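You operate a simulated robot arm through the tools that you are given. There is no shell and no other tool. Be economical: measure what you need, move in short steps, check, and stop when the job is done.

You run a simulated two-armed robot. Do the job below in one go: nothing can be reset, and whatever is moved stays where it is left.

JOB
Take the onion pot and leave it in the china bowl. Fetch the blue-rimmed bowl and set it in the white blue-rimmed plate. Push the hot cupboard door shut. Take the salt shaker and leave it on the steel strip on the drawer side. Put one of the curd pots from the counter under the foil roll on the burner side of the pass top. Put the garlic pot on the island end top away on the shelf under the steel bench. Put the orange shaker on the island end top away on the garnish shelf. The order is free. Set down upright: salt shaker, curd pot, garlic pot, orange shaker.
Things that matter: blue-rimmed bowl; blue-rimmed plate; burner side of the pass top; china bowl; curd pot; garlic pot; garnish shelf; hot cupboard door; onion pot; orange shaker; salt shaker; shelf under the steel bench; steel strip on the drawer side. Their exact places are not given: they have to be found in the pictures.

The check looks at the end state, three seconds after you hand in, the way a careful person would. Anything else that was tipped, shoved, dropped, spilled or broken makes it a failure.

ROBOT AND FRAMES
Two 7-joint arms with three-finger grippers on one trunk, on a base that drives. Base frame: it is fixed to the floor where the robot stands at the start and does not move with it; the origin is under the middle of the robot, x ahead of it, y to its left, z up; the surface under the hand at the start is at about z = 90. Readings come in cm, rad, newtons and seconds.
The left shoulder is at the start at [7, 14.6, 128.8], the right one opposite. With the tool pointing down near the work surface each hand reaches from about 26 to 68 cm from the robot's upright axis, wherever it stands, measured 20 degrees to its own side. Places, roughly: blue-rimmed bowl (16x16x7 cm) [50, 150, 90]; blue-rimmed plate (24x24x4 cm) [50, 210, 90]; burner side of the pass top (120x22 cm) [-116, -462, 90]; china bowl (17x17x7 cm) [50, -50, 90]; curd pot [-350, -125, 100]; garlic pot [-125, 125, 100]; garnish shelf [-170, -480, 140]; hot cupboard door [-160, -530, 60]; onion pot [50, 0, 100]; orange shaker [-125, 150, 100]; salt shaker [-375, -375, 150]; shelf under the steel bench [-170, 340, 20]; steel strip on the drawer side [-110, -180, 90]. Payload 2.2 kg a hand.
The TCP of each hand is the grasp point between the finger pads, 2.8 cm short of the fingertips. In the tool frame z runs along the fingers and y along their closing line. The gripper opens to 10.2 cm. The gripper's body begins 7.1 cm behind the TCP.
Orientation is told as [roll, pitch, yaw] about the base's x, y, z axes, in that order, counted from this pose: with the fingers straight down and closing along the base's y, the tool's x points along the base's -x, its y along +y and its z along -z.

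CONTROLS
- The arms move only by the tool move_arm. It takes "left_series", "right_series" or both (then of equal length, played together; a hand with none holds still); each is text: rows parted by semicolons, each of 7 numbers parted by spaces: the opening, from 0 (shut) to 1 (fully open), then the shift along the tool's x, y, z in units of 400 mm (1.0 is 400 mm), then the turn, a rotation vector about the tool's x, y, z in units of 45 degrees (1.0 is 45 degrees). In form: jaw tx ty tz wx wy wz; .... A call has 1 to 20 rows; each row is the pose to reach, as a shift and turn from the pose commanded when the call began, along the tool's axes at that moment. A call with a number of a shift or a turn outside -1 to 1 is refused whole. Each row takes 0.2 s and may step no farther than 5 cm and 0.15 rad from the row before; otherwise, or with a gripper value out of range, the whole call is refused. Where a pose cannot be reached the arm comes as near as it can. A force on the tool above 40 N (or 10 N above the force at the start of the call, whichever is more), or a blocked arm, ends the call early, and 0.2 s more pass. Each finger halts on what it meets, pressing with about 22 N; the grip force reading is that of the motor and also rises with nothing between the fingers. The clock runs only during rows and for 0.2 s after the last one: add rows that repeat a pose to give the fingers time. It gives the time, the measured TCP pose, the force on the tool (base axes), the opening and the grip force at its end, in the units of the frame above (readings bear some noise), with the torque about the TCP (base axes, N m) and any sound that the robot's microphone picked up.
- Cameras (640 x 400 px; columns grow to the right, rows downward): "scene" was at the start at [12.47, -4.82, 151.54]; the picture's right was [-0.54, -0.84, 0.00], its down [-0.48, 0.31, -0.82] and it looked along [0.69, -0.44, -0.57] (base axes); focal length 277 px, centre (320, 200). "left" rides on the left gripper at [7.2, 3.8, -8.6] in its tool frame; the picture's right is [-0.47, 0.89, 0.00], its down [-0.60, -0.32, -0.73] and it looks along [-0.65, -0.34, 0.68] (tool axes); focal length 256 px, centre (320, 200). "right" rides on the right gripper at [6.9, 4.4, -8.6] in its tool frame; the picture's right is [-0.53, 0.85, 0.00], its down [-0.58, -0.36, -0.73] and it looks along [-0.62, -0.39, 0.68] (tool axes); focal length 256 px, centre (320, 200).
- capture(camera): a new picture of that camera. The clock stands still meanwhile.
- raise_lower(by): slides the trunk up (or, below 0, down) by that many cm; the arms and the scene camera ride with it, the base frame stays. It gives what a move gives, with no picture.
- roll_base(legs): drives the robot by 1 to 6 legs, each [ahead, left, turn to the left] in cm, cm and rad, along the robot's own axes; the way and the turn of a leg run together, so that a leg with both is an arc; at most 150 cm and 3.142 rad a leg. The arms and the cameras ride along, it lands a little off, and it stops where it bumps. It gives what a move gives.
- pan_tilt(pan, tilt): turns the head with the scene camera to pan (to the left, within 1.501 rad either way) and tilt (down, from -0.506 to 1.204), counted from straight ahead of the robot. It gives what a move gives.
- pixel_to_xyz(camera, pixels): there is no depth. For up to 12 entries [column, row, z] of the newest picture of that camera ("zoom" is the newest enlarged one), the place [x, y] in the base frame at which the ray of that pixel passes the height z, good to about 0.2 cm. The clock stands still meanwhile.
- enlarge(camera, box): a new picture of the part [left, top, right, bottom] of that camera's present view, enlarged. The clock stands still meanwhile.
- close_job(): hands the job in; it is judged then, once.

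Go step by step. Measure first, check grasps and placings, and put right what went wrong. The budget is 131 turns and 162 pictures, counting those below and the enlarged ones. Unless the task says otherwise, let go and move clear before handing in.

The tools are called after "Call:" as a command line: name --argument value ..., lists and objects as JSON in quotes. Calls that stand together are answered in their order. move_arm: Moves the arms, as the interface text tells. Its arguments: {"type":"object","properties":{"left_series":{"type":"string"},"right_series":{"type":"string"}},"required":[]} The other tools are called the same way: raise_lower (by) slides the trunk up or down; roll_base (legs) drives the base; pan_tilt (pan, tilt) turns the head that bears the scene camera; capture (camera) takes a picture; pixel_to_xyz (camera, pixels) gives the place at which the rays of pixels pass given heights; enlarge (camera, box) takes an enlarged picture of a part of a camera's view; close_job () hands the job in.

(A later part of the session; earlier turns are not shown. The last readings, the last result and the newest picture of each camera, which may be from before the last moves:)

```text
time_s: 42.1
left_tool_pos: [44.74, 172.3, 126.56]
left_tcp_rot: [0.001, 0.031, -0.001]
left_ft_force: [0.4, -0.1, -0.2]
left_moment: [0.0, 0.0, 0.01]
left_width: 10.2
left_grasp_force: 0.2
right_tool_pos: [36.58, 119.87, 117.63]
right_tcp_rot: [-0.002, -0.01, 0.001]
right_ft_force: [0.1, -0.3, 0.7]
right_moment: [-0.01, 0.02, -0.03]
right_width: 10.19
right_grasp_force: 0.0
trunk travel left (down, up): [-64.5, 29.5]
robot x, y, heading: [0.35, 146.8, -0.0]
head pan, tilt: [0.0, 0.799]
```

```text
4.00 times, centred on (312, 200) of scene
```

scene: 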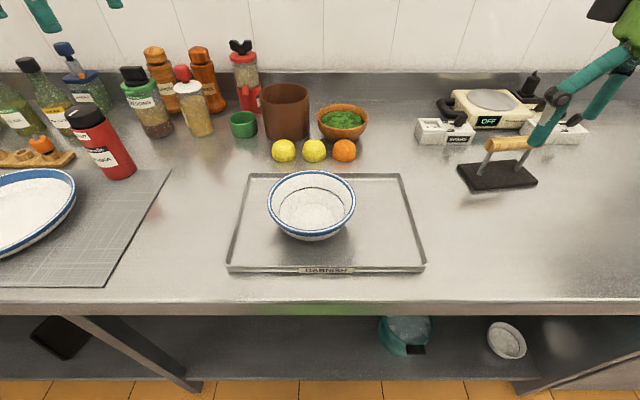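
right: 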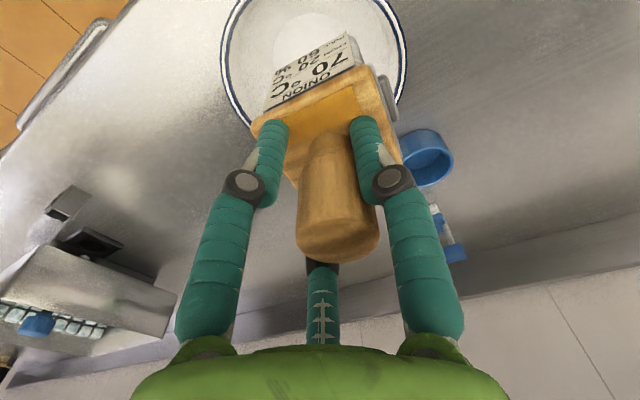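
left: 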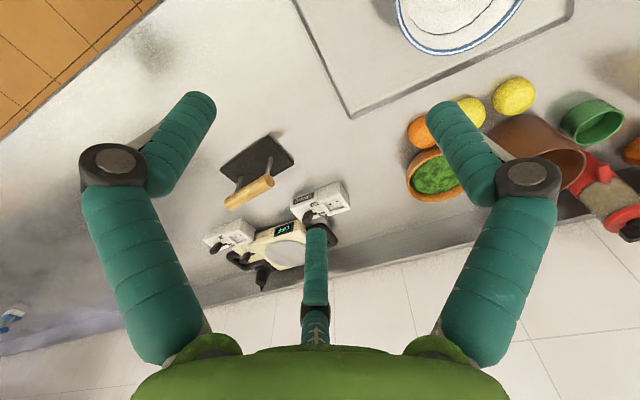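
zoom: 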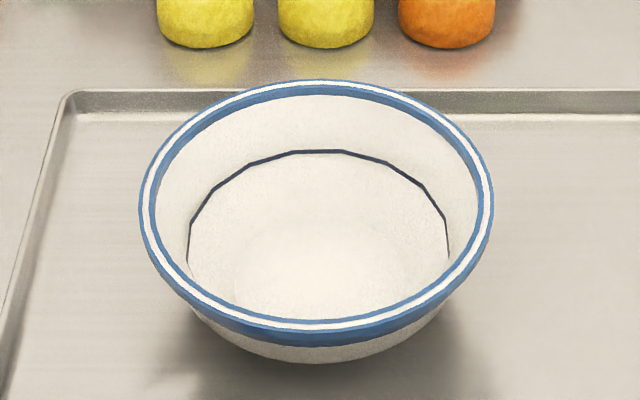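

Rim height appears to be about 96.5 with the centre near [48,148.3]. I'll bring both hands beside the bowl, tilted along the wall, and refine from there.

Call:
move_arm --left_series "0.7 -0.014 -0.064 0.092 0.09 -0.01 0; 0.6 -0.028 -0.128 0.185 0.18 -0.02 0; 0.6 -0.042 -0.192 0.277 0.27 -0.03 0; 0.6 -0.056 -0.256 0.37 0.36 -0.038 0; 0.6 -0.07 -0.32 0.4625 0.446 -0.038 0; 0.6 -0.07 -0.32 0.4625 0.446 -0.038 0" --right_series "0.7 -0.055 0.086 0.048 -0.09 0 0; 0.6 -0.11 0.171 0.096 -0.18 0 0; 0.6 -0.165 0.257 0.144 -0.27 0 0; 0.6 -0.22 0.342 0.192 -0.36 0 0; 0.6 -0.275 0.428 0.24 -0.446 0 0; 0.6 -0.275 0.428 0.24 -0.446 0 0"

Call:
capture --camera "left"

Call:
capture --camera "right"

Call:
capture --camera "scene"

```text
time_s: 43.5
left_tool_pos: [46.78, 159.43, 108.03]
left_tcp_rot: [-0.352, -0.002, 0.007]
left_ft_force: [-0.6, -0.5, 1.0]
left_moment: [0.02, -0.01, 0.0]
left_width: 6.13
left_grasp_force: 0.2
right_tool_pos: [47.43, 137.19, 108.29]
right_tcp_rot: [0.351, -0.013, 0.001]
right_ft_force: [-0.6, 0.4, 0.0]
right_moment: [-0.01, 0.0, 0.02]
right_width: 6.12
right_grasp_force: 0.0
trunk travel left (down, up): [-64.5, 29.5]
robot x, y, heading: [0.2, 147.38, -0.001]
head pan, tilt: [0.0, 0.799]
```

```text
131 pictures are left
```

left: 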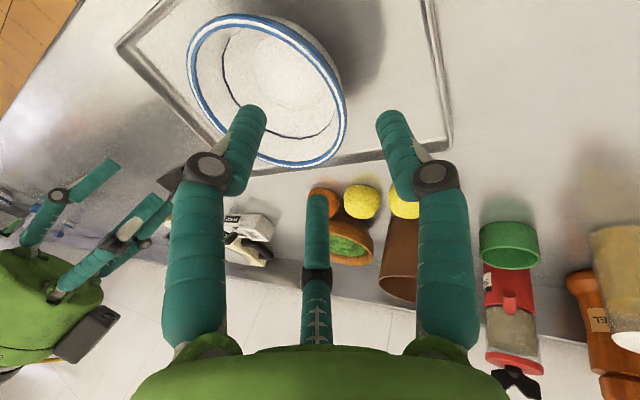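

```text
130 pictures are left
```

right: 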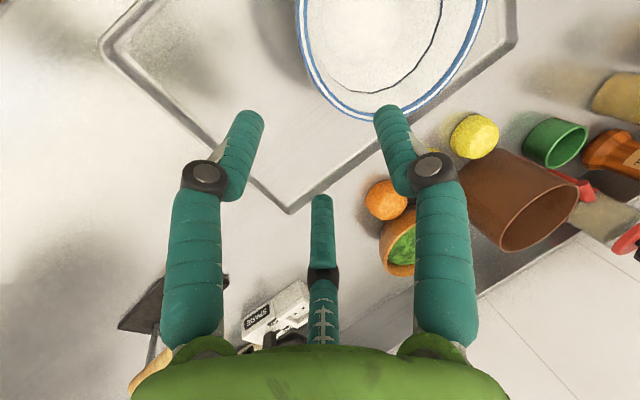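

```text
129 pictures are left
```

scene: 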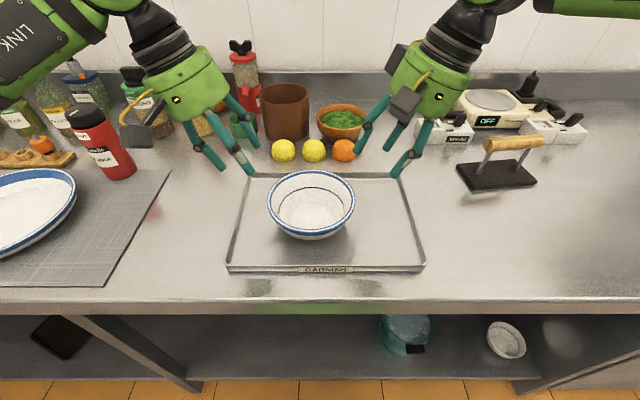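

Both hands are beside the bowl. Triangulating the rim from the hand cameras.

Call:
pixel_to_xyz --camera "left" --pixels '[[187, 68, 96.5], [346, 112, 96.5], [232, 14, 96.5], [308, 166, 96.5], [187, 68, 98], [346, 112, 98], [232, 14, 98], [308, 166, 98]]'

Call:
pixel_to_xyz --camera "right" --pixels '[[297, 18, 96.5], [355, 117, 96.5], [420, 101, 96.5], [478, 35, 96.5], [297, 18, 98], [355, 117, 98], [420, 101, 98], [478, 35, 98]]'

Call:
pixel_to_xyz --camera "scene" --pixels '[[266.8, 204, 96.5], [355.2, 204, 96.5], [311, 170.3, 96.5], [311, 233, 96.5], [266.8, 204, 98], [355.2, 204, 98], [311, 170.3, 98], [311, 233, 98]]'

```text
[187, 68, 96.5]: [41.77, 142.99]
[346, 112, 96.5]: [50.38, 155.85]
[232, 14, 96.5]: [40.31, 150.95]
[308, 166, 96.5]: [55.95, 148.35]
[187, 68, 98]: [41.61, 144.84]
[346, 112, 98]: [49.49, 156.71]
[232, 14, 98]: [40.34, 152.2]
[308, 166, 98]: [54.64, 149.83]
```

```text
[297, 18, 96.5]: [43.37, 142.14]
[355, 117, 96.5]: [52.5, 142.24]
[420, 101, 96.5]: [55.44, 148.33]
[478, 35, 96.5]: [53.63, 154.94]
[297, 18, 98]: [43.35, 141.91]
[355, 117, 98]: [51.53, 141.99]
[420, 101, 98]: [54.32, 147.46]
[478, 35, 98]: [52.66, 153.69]
```

```text
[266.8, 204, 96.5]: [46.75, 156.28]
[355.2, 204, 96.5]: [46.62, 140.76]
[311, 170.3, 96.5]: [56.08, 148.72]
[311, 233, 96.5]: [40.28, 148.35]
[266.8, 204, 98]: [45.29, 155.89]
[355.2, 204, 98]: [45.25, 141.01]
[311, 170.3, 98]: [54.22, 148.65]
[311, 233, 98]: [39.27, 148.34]
```

The three views agree: rim z≈96.5, centre [48,148.5], radius 7.8. Sliding both hands down along their tool axes to straddle the walls.

Call:
move_arm --left_series "0.6 -0.03 0.0135 0.06 0 0 0; 0.6 -0.03 0.0135 0.13 0 0 0; 0.6 -0.03 0.0135 0.19 0 0 0; 0.6 -0.03 0.0135 0.25 0 0 0; 0.6 -0.03 0.0135 0.29 0 0 0; 0.6 -0.03 0.0135 0.29 0 0 0" --right_series "0.6 -0.014 -0.007 0.06 0 0 0; 0.6 -0.014 -0.007 0.13 0 0 0; 0.6 -0.014 -0.007 0.19 0 0 0; 0.6 -0.014 -0.007 0.25 0 0 0; 0.6 -0.014 -0.007 0.3 0 0 0; 0.6 -0.014 -0.007 0.3 0 0 0"

Call:
capture --camera "left"

Call:
capture --camera "right"

Call:
enlarge --camera "scene" --box '[210, 110, 420, 280]'

```text
time_s: 44.9
left_tool_pos: [48.05, 155.91, 96.65]
left_tcp_rot: [-0.348, 0.005, 0.001]
left_ft_force: [1.1, 0.1, 0.6]
left_moment: [0.01, 0.0, 0.0]
left_width: 6.7
left_grasp_force: 0.9
right_tool_pos: [48.25, 141.04, 96.53]
right_tcp_rot: [0.35, -0.012, 0.001]
right_ft_force: [-0.8, 0.2, 0.4]
right_moment: [0.0, -0.02, 0.0]
right_width: 6.15
right_grasp_force: 0.2
trunk travel left (down, up): [-64.5, 29.5]
robot x, y, heading: [0.35, 146.96, 0.002]
head pan, tilt: [0.0, 0.799]
```

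```text
128 pictures are left
```

left: 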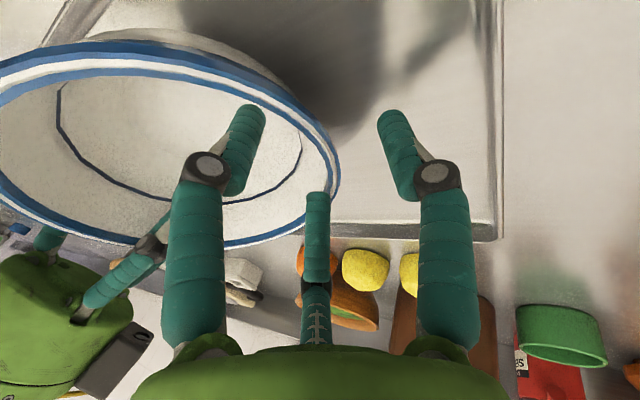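

```text
127 pictures are left
```

right: 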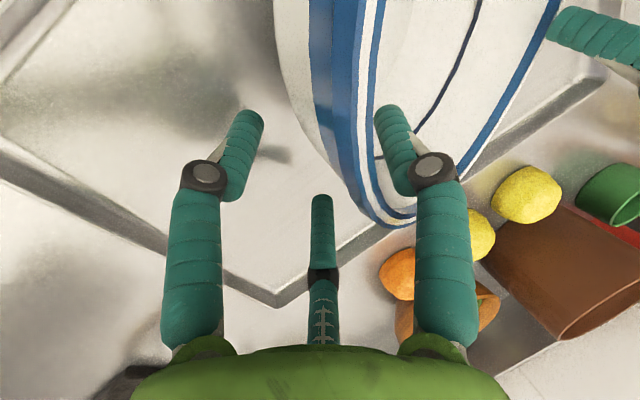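

```text
2.35 times, centred on (315, 195) of scene
```

zoom: 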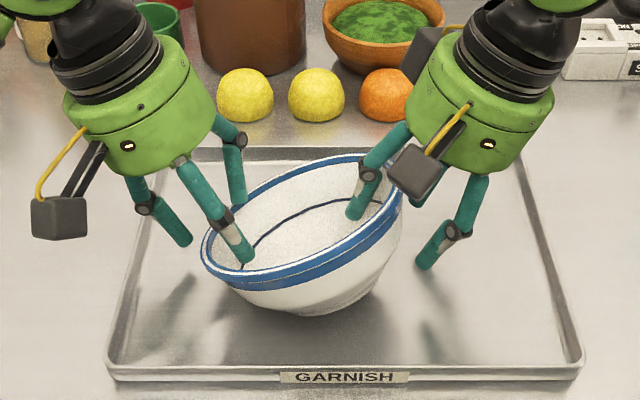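

The bowl has been tipped: the left hand's far prong pushed its rim down (left width 6.7). Retracting the left hand slowly so that the bowl settles back.

Call:
move_arm --left_series "0.7 0 0 -0.015 0 0 0; 0.7 0 0 -0.03 0 0 0; 0.7 0 0 -0.05 0 0 0; 0.7 0 0 -0.07 0 0 0; 0.7 0 0 -0.09 0 0 0; 0.7 0 0 -0.12 0 0 0; 0.7 0 0 -0.12 0 0 0"

Call:
enlarge --camera "scene" --box '[210, 110, 420, 280]'

```text
time_s: 46.5
left_tool_pos: [48.1, 157.65, 101.39]
left_tcp_rot: [-0.351, -0.001, 0.005]
left_ft_force: [0.3, -0.4, -0.3]
left_moment: [-0.02, 0.04, -0.01]
left_width: 7.14
left_grasp_force: 0.0
right_tool_pos: [48.34, 141.02, 96.85]
right_tcp_rot: [0.351, -0.009, 0.0]
right_ft_force: [0.7, -0.5, 0.1]
right_moment: [0.0, 0.06, 0.01]
right_width: 6.11
right_grasp_force: 0.0
trunk travel left (down, up): [-64.5, 29.5]
robot x, y, heading: [0.38, 147.47, 0.001]
head pan, tilt: [0.0, 0.799]
```

```text
2.35 times, centred on (315, 195) of scene
```

zoom: 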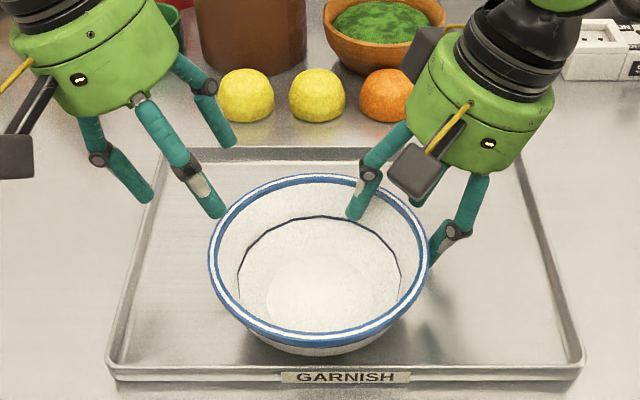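

The bowl settled upright again, moved slightly toward me. I'll measure its new position.

Call:
pixel_to_xyz --camera "zoom" --pixels '[[208, 262, 96.5], [430, 262, 96.5], [319, 173, 96.5], [319, 338, 96.5], [358, 218, 94], [440, 262, 92]]'

Call:
capture --camera "right"

```text
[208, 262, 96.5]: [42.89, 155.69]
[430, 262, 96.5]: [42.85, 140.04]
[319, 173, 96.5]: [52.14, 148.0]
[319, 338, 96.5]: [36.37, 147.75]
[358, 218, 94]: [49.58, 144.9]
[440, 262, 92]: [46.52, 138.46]
```

```text
124 pictures are left
```

right: 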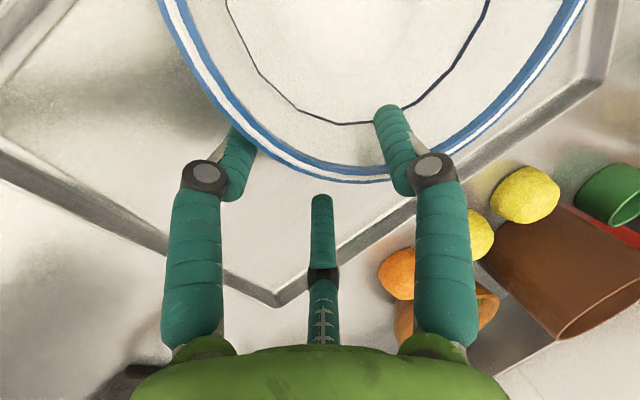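

The bowl centre is now [44.3,147.9]. The right hand's three-point grip suits the −y rim, with one finger inside and two outside. I'll slide it along to x=44.3 and move the left hand clear.

Call:
move_arm --right_series "0.6 0.03 -0.004 0 0 0 0; 0.6 0.06 -0.008 0 0 0 0; 0.6 0.1 -0.015 0.008 0 0 0; 0.6 0.1 -0.017 0.018 0 0 0; 0.6 0.1 -0.017 0.018 0 0 0" --left_series "0.7 0 0 -0.08 0 0 0; 0.7 0 0.05 -0.16 0 0 0; 0.7 0 0.1 -0.24 0 0 0; 0.7 0 0.18 -0.28 0 0 0; 0.7 0 0.18 -0.28 0 0 0"

Call:
capture --camera "right"

Call:
enlarge --camera "scene" --box '[210, 110, 420, 280]'

```text
time_s: 47.7
left_tool_pos: [48.34, 168.18, 109.53]
left_tcp_rot: [-0.351, 0.0, 0.003]
left_ft_force: [0.6, 0.5, 0.3]
left_moment: [0.01, -0.01, -0.01]
left_width: 7.13
left_grasp_force: 0.0
right_tool_pos: [44.24, 140.45, 95.82]
right_tcp_rot: [0.352, -0.011, 0.002]
right_ft_force: [-1.0, -0.2, -0.1]
right_moment: [-0.02, -0.01, -0.02]
right_width: 6.14
right_grasp_force: 0.0
trunk travel left (down, up): [-64.5, 29.5]
robot x, y, heading: [0.09, 147.27, -0.0]
head pan, tilt: [0.0, 0.799]
```

```text
123 pictures are left
```

right: 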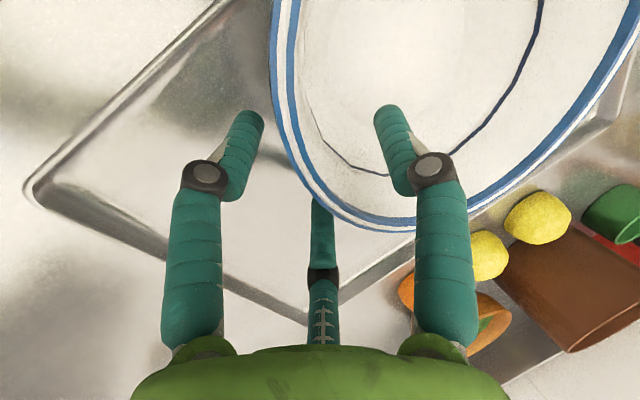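

```text
2.35 times, centred on (315, 195) of scene
```

zoom: 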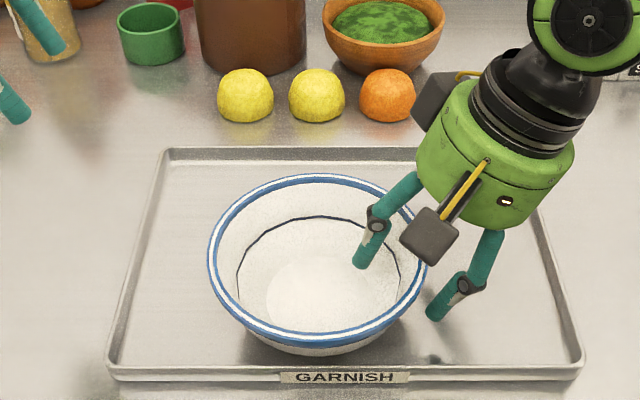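

The rim sits nicely between the inside finger and the outer two. Closing gently.

Call:
move_arm --right_series "0.45 0 0 0 0 0 0; 0.3 0 0 0 0 0 0; 0.15 0 0 0 0 0 0; 0 0 0 0 0 0 0; 0 0 0 0 0 0 0; 0 0 0 0 0 0 0"

Call:
capture --camera "right"

Call:
enlarge --camera "scene" --box '[210, 110, 420, 280]'

```text
time_s: 49.1
left_tool_pos: [48.28, 168.36, 109.53]
left_tcp_rot: [-0.351, -0.001, 0.004]
left_ft_force: [-1.1, 0.6, -0.3]
left_moment: [0.04, 0.01, 0.01]
left_width: 7.12
left_grasp_force: 0.0
right_tool_pos: [44.35, 140.7, 95.87]
right_tcp_rot: [0.352, -0.012, -0.003]
right_ft_force: [3.6, 3.0, 10.6]
right_moment: [1.4, 0.16, -0.39]
right_width: 1.41
right_grasp_force: 22.0
trunk travel left (down, up): [-64.5, 29.5]
robot x, y, heading: [0.09, 146.86, -0.0]
head pan, tilt: [0.0, 0.799]
```

```text
121 pictures are left
```

right: 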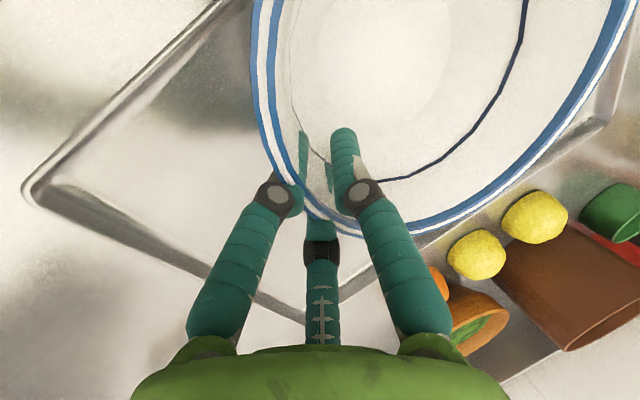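

```text
2.35 times, centred on (315, 195) of scene
```

zoom: 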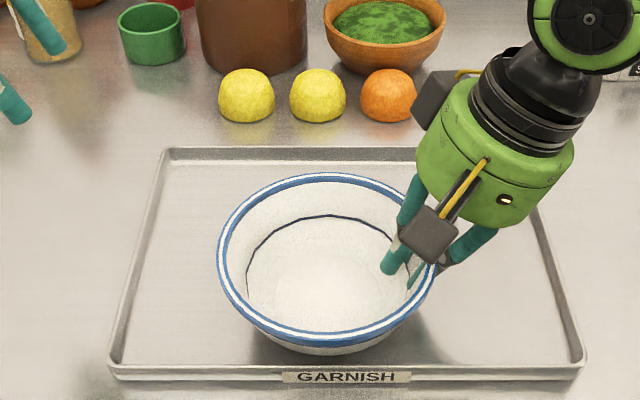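

Pinched with width 1.4 and 22 N, and the bowl is still level. Lifting slowly.

Call:
move_arm --right_series "0 0 0.003 -0.008 0 0 0; 0 0 0.009 -0.024 0 0 0; 0 0 0.017 -0.047 0 0 0; 0 0 0.026 -0.07 0 0 0; 0 0 0.034 -0.094 0 0 0; 0 0 0.043 -0.118 0 0 0; 0 0 0.043 -0.118 0 0 0"

Call:
enlarge --camera "scene" --box '[210, 110, 420, 280]'

```text
time_s: 50.7
left_tool_pos: [48.28, 168.23, 109.53]
left_tcp_rot: [-0.351, -0.001, 0.004]
left_ft_force: [0.0, 0.3, 0.1]
left_moment: [0.0, -0.02, -0.01]
left_width: 7.15
left_grasp_force: 0.1
right_tool_pos: [44.23, 140.55, 100.83]
right_tcp_rot: [0.35, -0.01, 0.0]
right_ft_force: [-0.8, 0.0, -3.6]
right_moment: [-0.23, -0.03, -0.01]
right_width: 1.03
right_grasp_force: 22.6
trunk travel left (down, up): [-64.5, 29.5]
robot x, y, heading: [-0.04, 147.03, -0.007]
head pan, tilt: [0.0, 0.799]
```

```text
2.35 times, centred on (315, 195) of scene
```

zoom: 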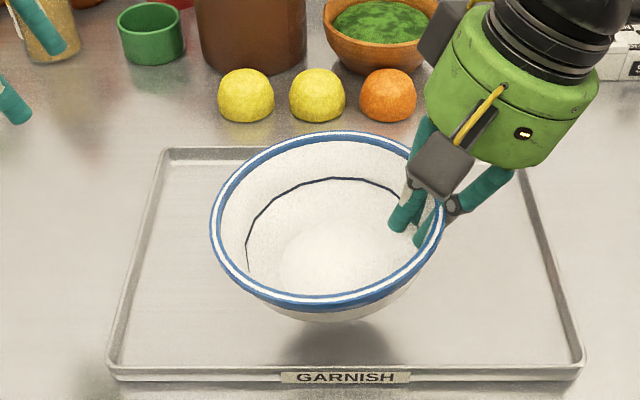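

The bowl is lifted level (−3.6 N). Raising it further and lifting the left hand, then viewing the plate.

Call:
move_arm --right_series "0 0 0.013 -0.035 0 0 0; 0 0 0.025 -0.07 0 0 0; 0 0 0.034 -0.094 0 0 0; 0 0 0.043 -0.118 0 0 0; 0 0 0.043 -0.118 0 0 0" --left_series "0.7 0 -0.03 -0.09 0 0 0; 0.7 0 -0.06 -0.18 0 0 0; 0.7 0 -0.1 -0.27 0 0 0; 0.7 0 -0.13 -0.36 0 0 0; 0.7 0 -0.13 -0.36 0 0 0"

Call:
pan_tilt --pan 0.75 --tilt 0.6

Call:
capture --camera "scene"

```text
time_s: 51.9
left_tool_pos: [48.2, 168.43, 124.66]
left_tcp_rot: [-0.354, -0.001, 0.003]
left_ft_force: [0.3, 0.0, -1.0]
left_moment: [0.0, 0.0, -0.04]
left_width: 7.15
left_grasp_force: 0.0
right_tool_pos: [44.29, 140.68, 105.79]
right_tcp_rot: [0.35, -0.011, 0.0]
right_ft_force: [1.0, -0.4, -3.5]
right_moment: [-0.23, -0.04, 0.01]
right_width: 1.0
right_grasp_force: 21.6
trunk travel left (down, up): [-64.5, 29.5]
robot x, y, heading: [0.09, 146.76, 0.001]
head pan, tilt: [0.0, 0.799]
```

```text
time_s: 53.0
left_tool_pos: [48.05, 168.32, 124.86]
left_tcp_rot: [-0.352, 0.001, 0.006]
left_ft_force: [-0.1, -0.1, -0.9]
left_moment: [-0.02, -0.01, 0.02]
left_width: 7.13
left_grasp_force: 0.1
right_tool_pos: [44.26, 140.59, 105.8]
right_tcp_rot: [0.349, -0.009, 0.0]
right_ft_force: [0.2, -1.1, -3.3]
right_moment: [-0.2, -0.03, 0.01]
right_width: 1.03
right_grasp_force: 22.3
trunk travel left (down, up): [-64.5, 29.5]
robot x, y, heading: [0.35, 146.98, -0.002]
head pan, tilt: [0.75, 0.6]
```

```text
118 pictures are left
```

scene: 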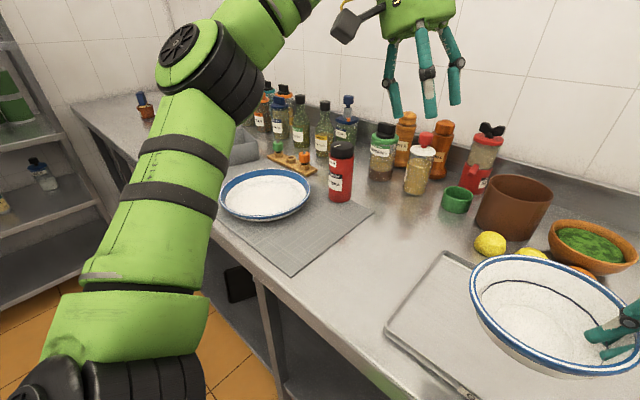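

The plate is at (265,193). Measuring its edges.

Call:
pixel_to_xyz --camera "scene" --pixels '[[219, 197, 93.5], [311, 188, 93.5], [266, 169.5, 93.5], [262, 220, 93.5], [265, 193, 93.5], [340, 200, 90], [235, 165, 90], [120, 130, 90], [330, 145, 108]]'

```text
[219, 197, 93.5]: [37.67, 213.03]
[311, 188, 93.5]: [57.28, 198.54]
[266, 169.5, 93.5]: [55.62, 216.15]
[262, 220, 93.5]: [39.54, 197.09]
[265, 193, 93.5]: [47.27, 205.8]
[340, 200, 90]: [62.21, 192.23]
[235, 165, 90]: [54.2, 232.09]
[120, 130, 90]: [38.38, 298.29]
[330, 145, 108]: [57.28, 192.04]
```

Plate centre is about [47.5,206]. Driving left 57.5 cm with the bowl held, then rechecking.

Call:
roll_base --legs '[[0, 57.5, 0]]'

Call:
pan_tilt --pan 0.0 --tilt 0.8

Call:
capture --camera "scene"

```text
time_s: 56.2
left_tool_pos: [48.32, 225.16, 124.67]
left_tcp_rot: [-0.351, 0.002, 0.0]
left_ft_force: [0.1, -0.8, -0.7]
left_moment: [0.01, 0.01, 0.05]
left_width: 7.14
left_grasp_force: 0.0
right_tool_pos: [44.39, 197.42, 105.9]
right_tcp_rot: [0.348, -0.011, -0.003]
right_ft_force: [-0.2, 0.0, -4.0]
right_moment: [-0.17, -0.02, -0.01]
right_width: 1.0
right_grasp_force: 22.0
trunk travel left (down, up): [-64.5, 29.5]
robot x, y, heading: [0.56, 203.86, -0.003]
head pan, tilt: [0.75, 0.6]
```

```text
time_s: 57.4
left_tool_pos: [48.33, 225.15, 124.63]
left_tcp_rot: [-0.351, 0.0, 0.001]
left_ft_force: [0.2, -0.1, 0.5]
left_moment: [-0.01, 0.0, -0.02]
left_width: 7.12
left_grasp_force: 0.0
right_tool_pos: [44.35, 197.53, 105.82]
right_tcp_rot: [0.35, -0.012, -0.004]
right_ft_force: [-0.4, 0.1, -3.2]
right_moment: [-0.24, -0.02, 0.01]
right_width: 1.0
right_grasp_force: 22.1
trunk travel left (down, up): [-64.5, 29.5]
robot x, y, heading: [0.46, 204.05, -0.008]
head pan, tilt: [0.0, 0.799]
```

```text
117 pictures are left
```

scene: 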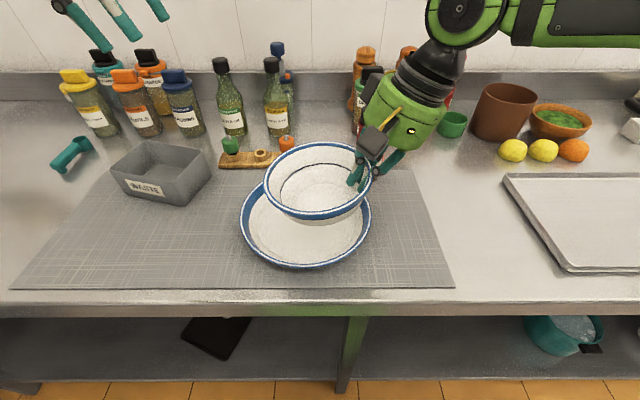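

Measuring plate and held-bowl centres from this view.

Call:
pixel_to_xyz --camera "scene" --pixels '[[240, 218, 93.5], [371, 213, 93.5], [300, 269, 93.5], [263, 181, 106.5], [372, 173, 106.5], [313, 143, 106.5], [320, 214, 106.5], [250, 243, 93.5], [355, 246, 93.5]]'

```text
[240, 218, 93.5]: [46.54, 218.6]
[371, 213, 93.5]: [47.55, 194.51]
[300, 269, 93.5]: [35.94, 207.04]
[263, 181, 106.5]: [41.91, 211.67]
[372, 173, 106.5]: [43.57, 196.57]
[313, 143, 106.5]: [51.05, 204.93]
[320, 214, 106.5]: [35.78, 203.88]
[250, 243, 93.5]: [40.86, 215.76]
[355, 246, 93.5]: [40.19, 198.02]
```

The bowl needs +4.5 cm in x and +2.5 cm in y, then about 9 cm down. Doing that, slow near contact.

Call:
move_arm --right_series "0 -0.04 0.02 0.007 0 0 0; 0 -0.08 0.04 0.014 0 0 0; 0 -0.1125 0.0587 0.0215 0 0 0; 0 -0.1125 0.0416 0.0685 0 0 0; 0 -0.1125 0.0244 0.1155 0 0 0; 0 -0.1125 0.0073 0.162 0 0 0; 0 -0.1125 -0.0056 0.1976 0 0 0; 0 -0.1125 -0.0099 0.2093 0 0 0; 0 -0.1125 -0.0142 0.221 0 0 0; 0 -0.1125 -0.0142 0.221 0 0 0"

Call:
capture --camera "scene"

```text
time_s: 59.5
left_tool_pos: [48.28, 225.23, 124.77]
left_tcp_rot: [-0.35, 0.001, 0.0]
left_ft_force: [0.4, 0.1, 0.2]
left_moment: [0.05, 0.0, -0.01]
left_width: 7.13
left_grasp_force: 0.1
right_tool_pos: [48.19, 198.65, 97.85]
right_tcp_rot: [0.35, -0.01, -0.006]
right_ft_force: [-1.2, 0.2, -2.7]
right_moment: [-0.16, -0.02, 0.0]
right_width: 1.01
right_grasp_force: 21.9
right hand out of reach, approached as far as the arm can: row 2, 3, 4, 5, 6, 7, 8, 9, 10
trunk travel left (down, up): [-64.5, 29.5]
robot x, y, heading: [0.43, 204.29, -0.006]
head pan, tilt: [0.0, 0.799]
```

```text
116 pictures are left
```

scene: 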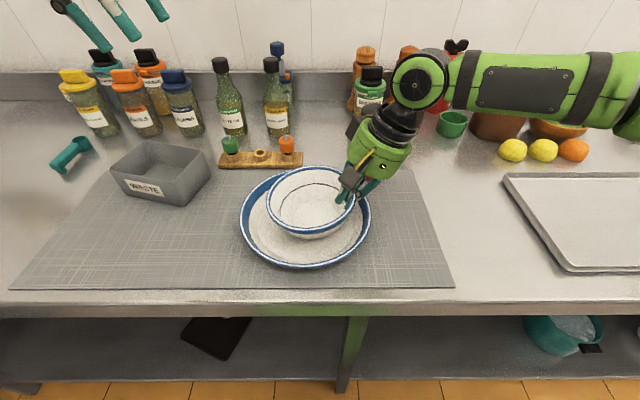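

Still off the plate (−2.7 N) and the arm reports its limit. Checking how well the bowl is centred.

Call:
pixel_to_xyz --camera "scene" --pixels '[[265, 203, 98.3], [354.5, 200, 98.3], [310, 166.5, 98.3], [312, 229, 98.3], [240, 218, 93.5], [371, 213, 93.5], [300, 269, 93.5]]'

```text
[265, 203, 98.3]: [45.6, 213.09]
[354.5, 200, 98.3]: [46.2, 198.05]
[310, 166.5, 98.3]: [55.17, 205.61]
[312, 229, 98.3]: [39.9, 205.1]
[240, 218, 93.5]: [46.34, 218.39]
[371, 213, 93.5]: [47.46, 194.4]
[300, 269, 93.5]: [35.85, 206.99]
```

The bowl centre is within about 1 cm of the plate's. Nudging the base 1 cm ahead and left, then lowering until contact.

Call:
roll_base --legs '[[1.5, 1.2, 0]]'

Call:
move_arm --right_series "0 0.02 -0.0043 0.0117 0 0 0; 0 0.025 -0.0086 0.0235 0 0 0; 0 0.025 -0.013 0.035 0 0 0; 0 0.025 -0.013 0.035 0 0 0"

Call:
capture --camera "scene"

```text
time_s: 60.3
left_tool_pos: [49.46, 226.1, 125.03]
left_tcp_rot: [-0.35, -0.003, -0.001]
left_ft_force: [-0.6, -0.2, -0.6]
left_moment: [0.04, -0.02, 0.03]
left_width: 7.13
left_grasp_force: 0.2
right_tool_pos: [49.3, 199.66, 98.19]
right_tcp_rot: [0.353, -0.014, -0.003]
right_ft_force: [0.1, -0.5, -3.4]
right_moment: [-0.19, -0.05, 0.01]
right_width: 1.03
right_grasp_force: 21.6
trunk travel left (down, up): [-64.5, 29.5]
robot x, y, heading: [1.99, 205.08, -0.004]
head pan, tilt: [0.0, 0.799]
```

```text
time_s: 61.3
left_tool_pos: [49.65, 226.26, 124.8]
left_tcp_rot: [-0.348, -0.002, -0.001]
left_ft_force: [-0.6, 0.6, 0.0]
left_moment: [-0.01, 0.0, 0.0]
left_width: 7.13
left_grasp_force: 0.0
right_tool_pos: [48.44, 199.7, 96.62]
right_tcp_rot: [0.352, -0.014, -0.005]
right_ft_force: [3.5, -4.7, 16.0]
right_moment: [1.66, 0.01, -0.27]
right_width: 1.36
right_grasp_force: 21.8
trunk travel left (down, up): [-64.5, 29.5]
robot x, y, heading: [1.58, 205.32, -0.005]
head pan, tilt: [0.0, 0.799]
```

```text
115 pictures are left
```

scene: 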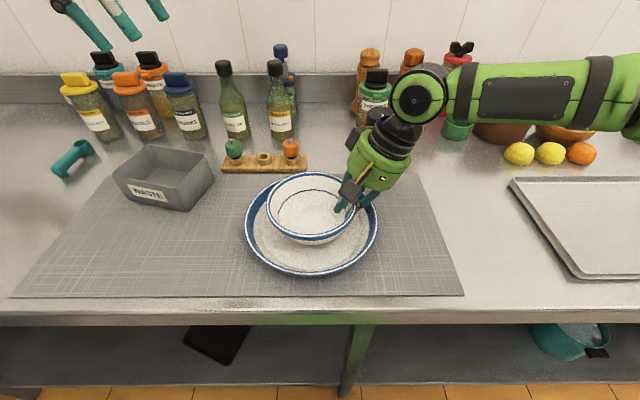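

Contact made (16 N up). Easing up a touch, opening, and withdrawing along the tool axis.

Call:
move_arm --right_series "0 0 0 -0.006 0 0 0; 0.15 0 0 -0.006 0 0 0; 0.3 0 0 -0.006 0 0 0; 0.45 0 0 -0.006 0 0 0; 0.45 0 0 -0.03 0 0 0; 0.45 0 0 -0.08 0 0 0; 0.45 0 0 -0.15 0 0 0; 0.45 0 0 -0.25 0 0 0; 0.45 0 0 -0.35 0 0 0; 0.45 0 0 -0.35 0 0 0"

Call:
capture --camera "scene"

```text
time_s: 63.5
left_tool_pos: [49.89, 226.36, 124.59]
left_tcp_rot: [-0.35, -0.001, 0.001]
left_ft_force: [0.6, -0.7, 0.9]
left_moment: [-0.04, 0.02, 0.02]
left_width: 7.14
left_grasp_force: 0.1
right_tool_pos: [48.48, 194.91, 109.53]
right_tcp_rot: [0.351, -0.01, -0.004]
right_ft_force: [-0.2, -0.1, -0.1]
right_moment: [0.01, 0.0, -0.01]
right_width: 4.6
right_grasp_force: 0.0
trunk travel left (down, up): [-64.5, 29.5]
robot x, y, heading: [2.15, 205.24, -0.004]
head pan, tilt: [0.0, 0.799]
```

```text
114 pictures are left
```

scene: 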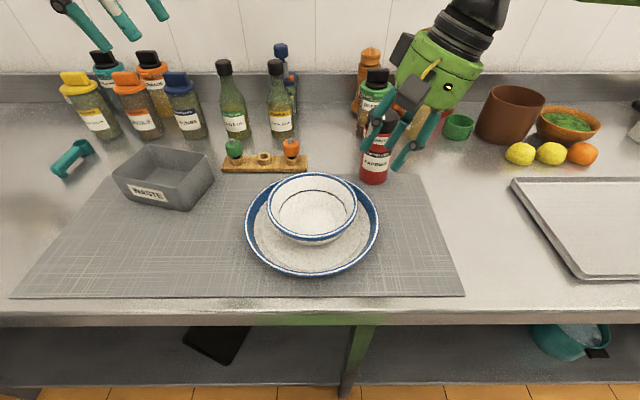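

The bowl sits upright, centred in the plate. Retracting and levelling both hands, then backing off to turn toward the island.

Call:
move_arm --right_series "0.6 0.06 0.003 -0.052 0.09 0 0; 0.7 0.12 0.006 -0.104 0.18 0 0; 0.8 0.18 0.009 -0.156 0.27 0 0; 0.9 0.24 0.012 -0.208 0.36 0 0; 1 0.3 0.015 -0.26 0.446 0 0; 1 0.3 0.015 -0.26 0.446 0 0" --left_series "0.8 0.05 -0.028 0.01 -0.09 0 0; 0.9 0.1 -0.056 0.02 -0.18 0 0; 1 0.15 -0.084 0.03 -0.27 0 0; 1 0.2 -0.112 0.04 -0.36 0 0; 1 0.25 -0.14 0.05 -0.446 0 0; 1 0.25 -0.14 0.05 -0.446 0 0"

Call:
roll_base --legs '[[-40, 0, 0], [0, 0, 1.571]]'

Call:
pan_tilt --pan 0.9 --tilt 0.45

Call:
capture --camera "scene"

```text
time_s: 64.9
left_tool_pos: [39.93, 220.39, 124.61]
left_tcp_rot: [0.0, 0.0, 0.0]
left_ft_force: [-0.8, 0.0, 0.7]
left_moment: [0.0, 0.04, 0.03]
left_width: 10.22
left_grasp_force: 0.1
right_tool_pos: [36.39, 192.19, 119.37]
right_tcp_rot: [-0.002, -0.01, -0.007]
right_ft_force: [0.5, 0.2, -0.7]
right_moment: [-0.02, 0.01, -0.02]
right_width: 10.22
right_grasp_force: 0.0
trunk travel left (down, up): [-64.5, 29.5]
robot x, y, heading: [1.67, 205.44, -0.012]
head pan, tilt: [0.0, 0.799]
```

```text
time_s: 71.3
left_tool_pos: [-53.46, 243.4, 124.66]
left_tcp_rot: [-0.001, -0.001, 1.573]
left_ft_force: [-0.1, -0.1, -0.4]
left_moment: [0.06, 0.03, 0.03]
left_width: 10.18
left_grasp_force: 0.0
right_tool_pos: [-25.1, 239.99, 119.47]
right_tcp_rot: [-0.001, -0.01, 1.569]
right_ft_force: [0.0, -1.3, -0.3]
right_moment: [-0.03, 0.01, 0.0]
right_width: 10.2
right_grasp_force: 0.0
trunk travel left (down, up): [-64.5, 29.5]
robot x, y, heading: [-38.04, 205.16, 1.568]
head pan, tilt: [0.0, 0.799]
```

```text
time_s: 72.5
left_tool_pos: [-53.55, 243.46, 124.69]
left_tcp_rot: [-0.001, -0.004, 1.574]
left_ft_force: [-0.7, 0.2, 0.2]
left_moment: [0.01, 0.0, 0.01]
left_width: 10.21
left_grasp_force: 0.0
right_tool_pos: [-25.12, 239.95, 119.37]
right_tcp_rot: [0.001, -0.012, 1.569]
right_ft_force: [-0.6, 0.5, -0.3]
right_moment: [0.0, 0.0, -0.02]
right_width: 10.2
right_grasp_force: 0.0
trunk travel left (down, up): [-64.5, 29.5]
robot x, y, heading: [-37.95, 205.14, 1.57]
head pan, tilt: [0.901, 0.45]
```

```text
113 pictures are left
```

scene: 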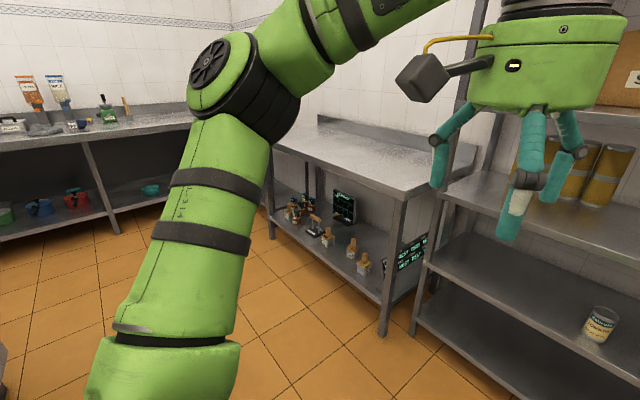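

The steel bench with its low shelf and some pots appears at (330,230). Now turning on to face the island.

Call:
roll_base --legs '[[0, 0, 1.571]]'

Call:
pan_tilt --pan 0.4 --tilt 0.5

Call:
capture --camera "scene"

Call:
pan_tilt --pan -0.6 --tilt 0.5

Call:
capture --camera "scene"

```text
time_s: 76.7
left_tool_pos: [-75.89, 189.78, 124.74]
left_tcp_rot: [-0.001, -0.001, -3.128]
left_ft_force: [-0.1, -0.1, 0.3]
left_moment: [-0.01, 0.0, 0.0]
left_width: 10.17
left_grasp_force: 0.1
right_tool_pos: [-72.81, 218.22, 119.4]
right_tcp_rot: [0.0, -0.009, -3.132]
right_ft_force: [0.4, -0.3, 0.1]
right_moment: [-0.01, 0.01, 0.04]
right_width: 10.22
right_grasp_force: 0.0
trunk travel left (down, up): [-64.5, 29.5]
robot x, y, heading: [-38.18, 205.63, -3.131]
head pan, tilt: [0.901, 0.45]
```

```text
time_s: 77.7
left_tool_pos: [-75.8, 189.75, 124.73]
left_tcp_rot: [-0.001, -0.001, -3.127]
left_ft_force: [0.3, -0.5, -0.6]
left_moment: [0.01, 0.02, -0.01]
left_width: 10.19
left_grasp_force: 0.0
right_tool_pos: [-72.75, 218.1, 119.31]
right_tcp_rot: [0.0, -0.01, -3.131]
right_ft_force: [0.6, -0.8, 0.0]
right_moment: [-0.01, -0.01, 0.01]
right_width: 10.18
right_grasp_force: 0.0
trunk travel left (down, up): [-64.5, 29.5]
robot x, y, heading: [-38.32, 205.68, -3.131]
head pan, tilt: [0.4, 0.499]
```

```text
112 pictures are left
```

scene: 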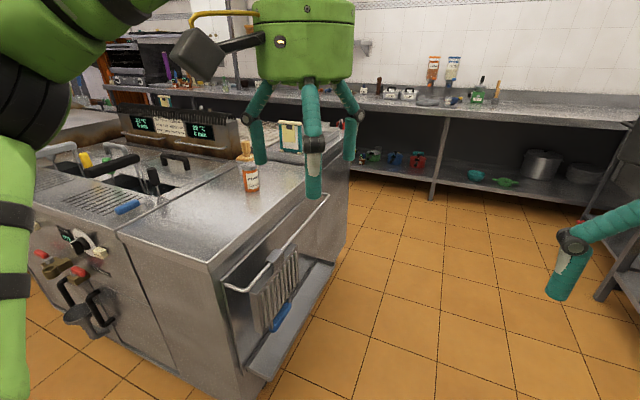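

```text
time_s: 78.9
left_tool_pos: [-75.86, 189.83, 124.67]
left_tcp_rot: [-0.001, -0.002, -3.129]
left_ft_force: [0.5, 0.0, -0.6]
left_moment: [0.0, -0.02, -0.01]
left_width: 10.18
left_grasp_force: 0.0
right_tool_pos: [-72.66, 218.12, 119.39]
right_tcp_rot: [0.001, -0.009, -3.133]
right_ft_force: [-0.8, 1.0, 0.4]
right_moment: [-0.02, 0.03, 0.0]
right_width: 10.21
right_grasp_force: 0.1
trunk travel left (down, up): [-64.5, 29.5]
robot x, y, heading: [-37.97, 205.42, -3.128]
head pan, tilt: [-0.6, 0.499]
```

```text
111 pictures are left
```

scene: 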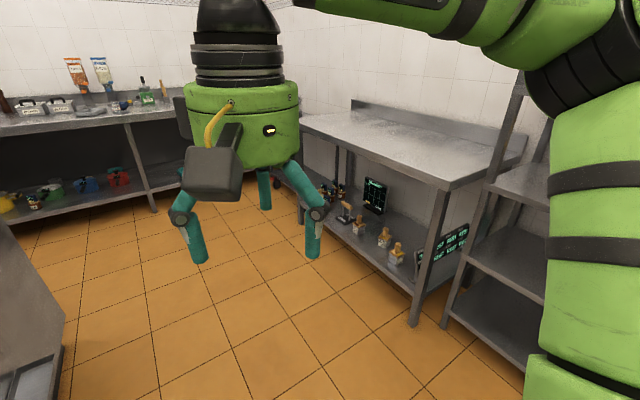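

The island is front-left, with an orange shaker at (250,168) and something at (291,137) on its end top. Measuring from the earlier direction again.

Call:
pan_tilt --pan 0.5 --tilt 0.4

Call:
capture --camera "scene"

Call:
enlarge --camera "scene" --box '[60, 60, 360, 250]'

```text
time_s: 80.2
left_tool_pos: [-75.85, 189.77, 124.97]
left_tcp_rot: [0.0, -0.001, -3.127]
left_ft_force: [-0.7, 0.5, -0.4]
left_moment: [0.0, -0.02, -0.01]
left_width: 10.22
left_grasp_force: 0.1
right_tool_pos: [-72.76, 218.05, 119.38]
right_tcp_rot: [-0.002, -0.009, -3.132]
right_ft_force: [-0.4, -0.1, 0.1]
right_moment: [-0.03, 0.0, -0.04]
right_width: 10.19
right_grasp_force: 0.1
trunk travel left (down, up): [-64.5, 29.5]
robot x, y, heading: [-38.08, 205.48, -3.135]
head pan, tilt: [0.499, 0.4]
```

```text
110 pictures are left
```

scene: 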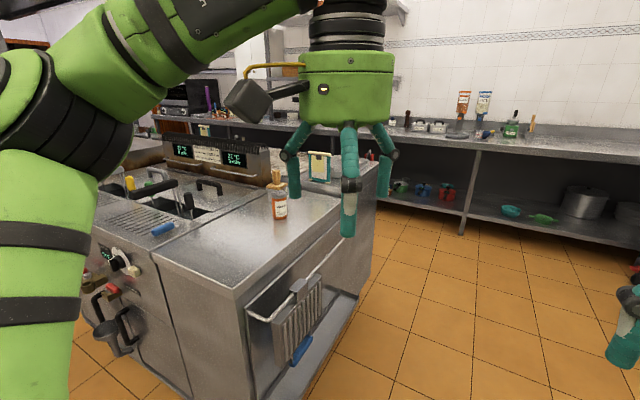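

```text
2.11 times, centred on (210, 155) of scene
```

zoom: 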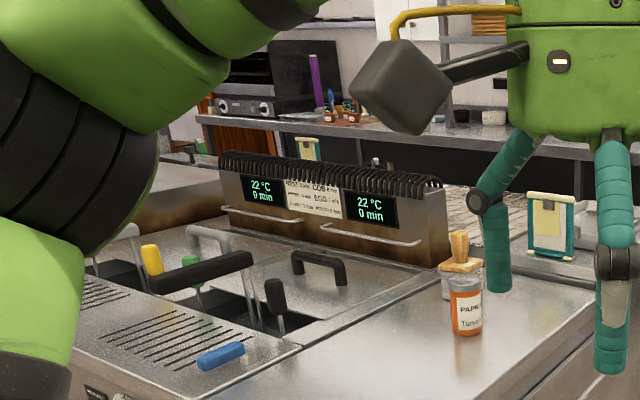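

The orange shaker (PAPRIKA) is at zoom (466,305), with a wood-lidded pot just behind it. Measuring the island corner and the shaker base.

Call:
pixel_to_xyz --camera "scene" --pixels '[[237, 293, 90], [155, 258, 90], [375, 160, 90], [279, 219, 90], [278, 190, 98], [276, 175, 98], [305, 330, 90]]'

```text
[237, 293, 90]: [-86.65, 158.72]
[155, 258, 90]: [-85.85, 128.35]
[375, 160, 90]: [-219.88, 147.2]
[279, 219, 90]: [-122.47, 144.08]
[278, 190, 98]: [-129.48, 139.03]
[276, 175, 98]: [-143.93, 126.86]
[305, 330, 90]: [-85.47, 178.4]
```

The island's near side is at x≈−86 and its end at y≈158. I'll move to face the shaker and pot from the near side.

Call:
roll_base --legs '[[0, 62, 0], [14, 0, 0]]'

Call:
pan_tilt --pan 0.0 --tilt 0.55

Call:
capture --camera "scene"

```text
time_s: 84.7
left_tool_pos: [-88.97, 127.69, 124.75]
left_tcp_rot: [0.001, -0.003, -3.128]
left_ft_force: [0.1, 0.1, -0.1]
left_moment: [-0.03, 0.01, 0.02]
left_width: 10.2
left_grasp_force: 0.0
right_tool_pos: [-85.68, 155.97, 119.47]
right_tcp_rot: [-0.001, -0.016, -3.129]
right_ft_force: [0.4, -0.4, -0.8]
right_moment: [0.01, 0.0, 0.01]
right_width: 10.21
right_grasp_force: 0.0
trunk travel left (down, up): [-64.5, 29.5]
robot x, y, heading: [-51.21, 143.13, -3.129]
head pan, tilt: [0.499, 0.4]
```

```text
time_s: 85.6
left_tool_pos: [-89.08, 127.64, 124.72]
left_tcp_rot: [0.0, -0.002, -3.128]
left_ft_force: [0.7, -0.6, 0.0]
left_moment: [-0.03, 0.01, 0.04]
left_width: 10.2
left_grasp_force: 0.2
right_tool_pos: [-85.91, 155.99, 119.39]
right_tcp_rot: [0.0, -0.012, -3.128]
right_ft_force: [-0.4, 0.7, 0.2]
right_moment: [0.05, 0.01, 0.01]
right_width: 10.21
right_grasp_force: 0.2
trunk travel left (down, up): [-64.5, 29.5]
robot x, y, heading: [-51.53, 143.47, -3.128]
head pan, tilt: [0.0, 0.55]
```

```text
108 pictures are left
```

scene: 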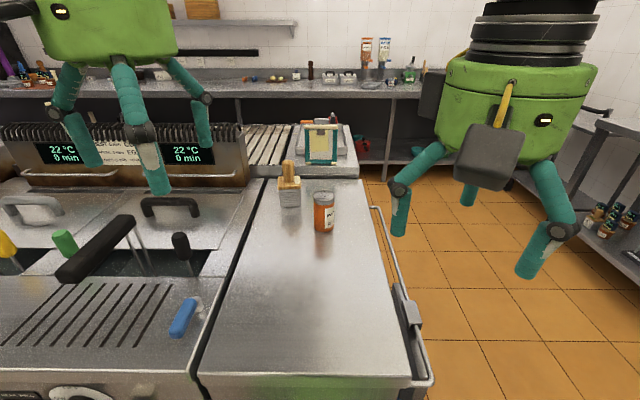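

Both are clear now: garlic pot at (290,190), shaker at (325,212). Measuring.

Call:
enlarge --camera "scene" --box '[250, 140, 370, 250]'

Call:
pixel_to_xyz --camera "scene" --pixels '[[325, 231, 90], [290, 207, 90], [200, 375, 90], [410, 378, 90], [365, 180, 90], [300, 165, 90]]'

```text
3.64 times, centred on (310, 195) of scene
```

zoom: 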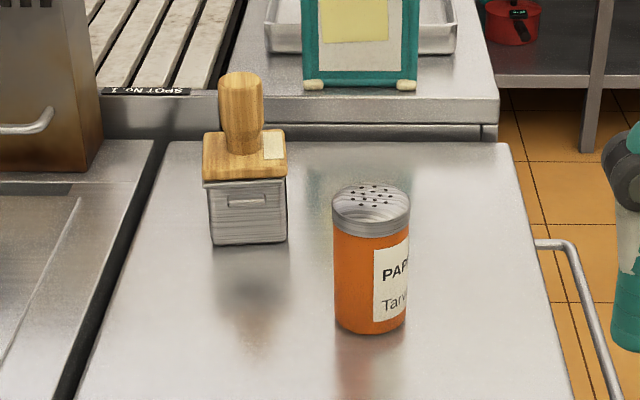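

```text
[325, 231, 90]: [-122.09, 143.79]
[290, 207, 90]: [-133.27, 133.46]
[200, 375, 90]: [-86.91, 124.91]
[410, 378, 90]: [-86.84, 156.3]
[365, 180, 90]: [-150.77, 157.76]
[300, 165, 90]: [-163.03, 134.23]
```

Shaker is near [−124,144], garlic pot near [−136,133.5]. They're easier to reach from the island's end (y≥158), so I'll drive around to face −y there.

Call:
roll_base --legs '[[-14, 0, 0], [0, -60, 0], [0, 0, 1.571], [0, -78, 0]]'

Call:
pan_tilt --pan 0.0 --tilt 0.75

Call:
capture --camera "scene"

```text
time_s: 97.5
left_tool_pos: [-100.32, 164.78, 124.73]
left_tcp_rot: [-0.002, -0.001, -1.562]
left_ft_force: [-0.6, 0.0, 0.2]
left_moment: [0.03, 0.0, 0.03]
left_width: 10.23
left_grasp_force: 0.1
right_tool_pos: [-128.62, 167.84, 119.41]
right_tcp_rot: [0.0, -0.009, -1.564]
right_ft_force: [-0.1, -0.2, 0.5]
right_moment: [-0.01, -0.01, 0.0]
right_width: 10.2
right_grasp_force: 0.0
trunk travel left (down, up): [-64.5, 29.5]
robot x, y, heading: [-116.11, 202.7, -1.56]
head pan, tilt: [0.0, 0.55]
```

```text
time_s: 98.2
left_tool_pos: [-100.49, 164.64, 124.79]
left_tcp_rot: [0.0, -0.002, -1.561]
left_ft_force: [0.2, 0.3, 0.2]
left_moment: [0.02, -0.01, 0.01]
left_width: 10.19
left_grasp_force: 0.0
right_tool_pos: [-128.72, 167.96, 119.43]
right_tcp_rot: [0.0, -0.012, -1.565]
right_ft_force: [-0.1, 0.4, -0.2]
right_moment: [-0.01, 0.01, -0.03]
right_width: 10.2
right_grasp_force: 0.0
trunk travel left (down, up): [-64.5, 29.5]
robot x, y, heading: [-116.16, 202.71, -1.567]
head pan, tilt: [0.0, 0.75]
```

```text
106 pictures are left
```

scene: 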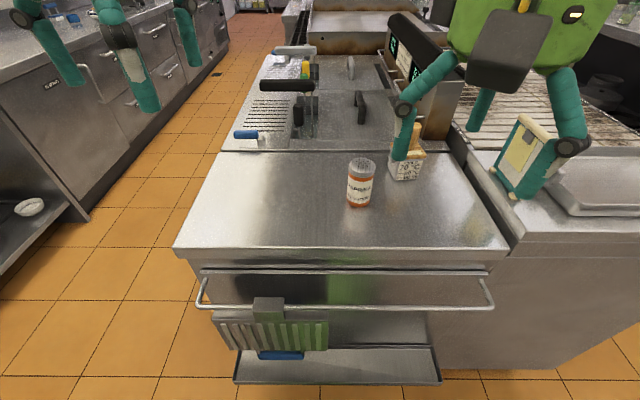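

Robot faces the island end; a rail and a low tray stick out in front. Measuring those and the two items.

Call:
pixel_to_xyz --camera "scene" --pixels '[[340, 308, 80], [340, 384, 30], [340, 384, 50], [359, 207, 90], [405, 179, 90], [340, 247, 90], [361, 172, 99], [412, 160, 96]]'

Call:
enlarge --camera "scene" --box '[320, 110, 450, 220]'

```text
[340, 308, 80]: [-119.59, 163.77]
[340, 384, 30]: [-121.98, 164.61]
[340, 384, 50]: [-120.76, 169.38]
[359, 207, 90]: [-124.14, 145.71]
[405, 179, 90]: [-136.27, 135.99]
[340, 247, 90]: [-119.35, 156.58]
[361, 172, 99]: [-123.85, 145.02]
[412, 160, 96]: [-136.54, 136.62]
```

```text
3.64 times, centred on (385, 165) of scene
```

zoom: 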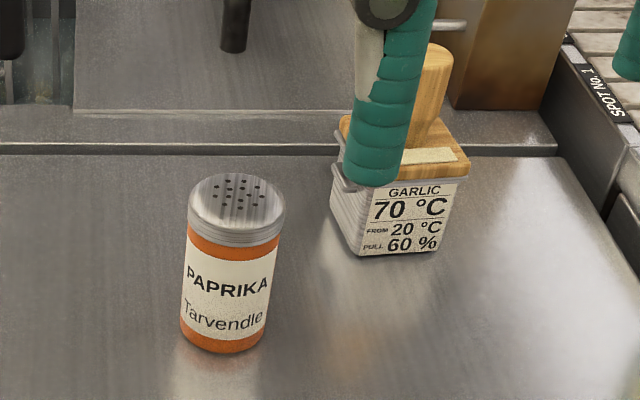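

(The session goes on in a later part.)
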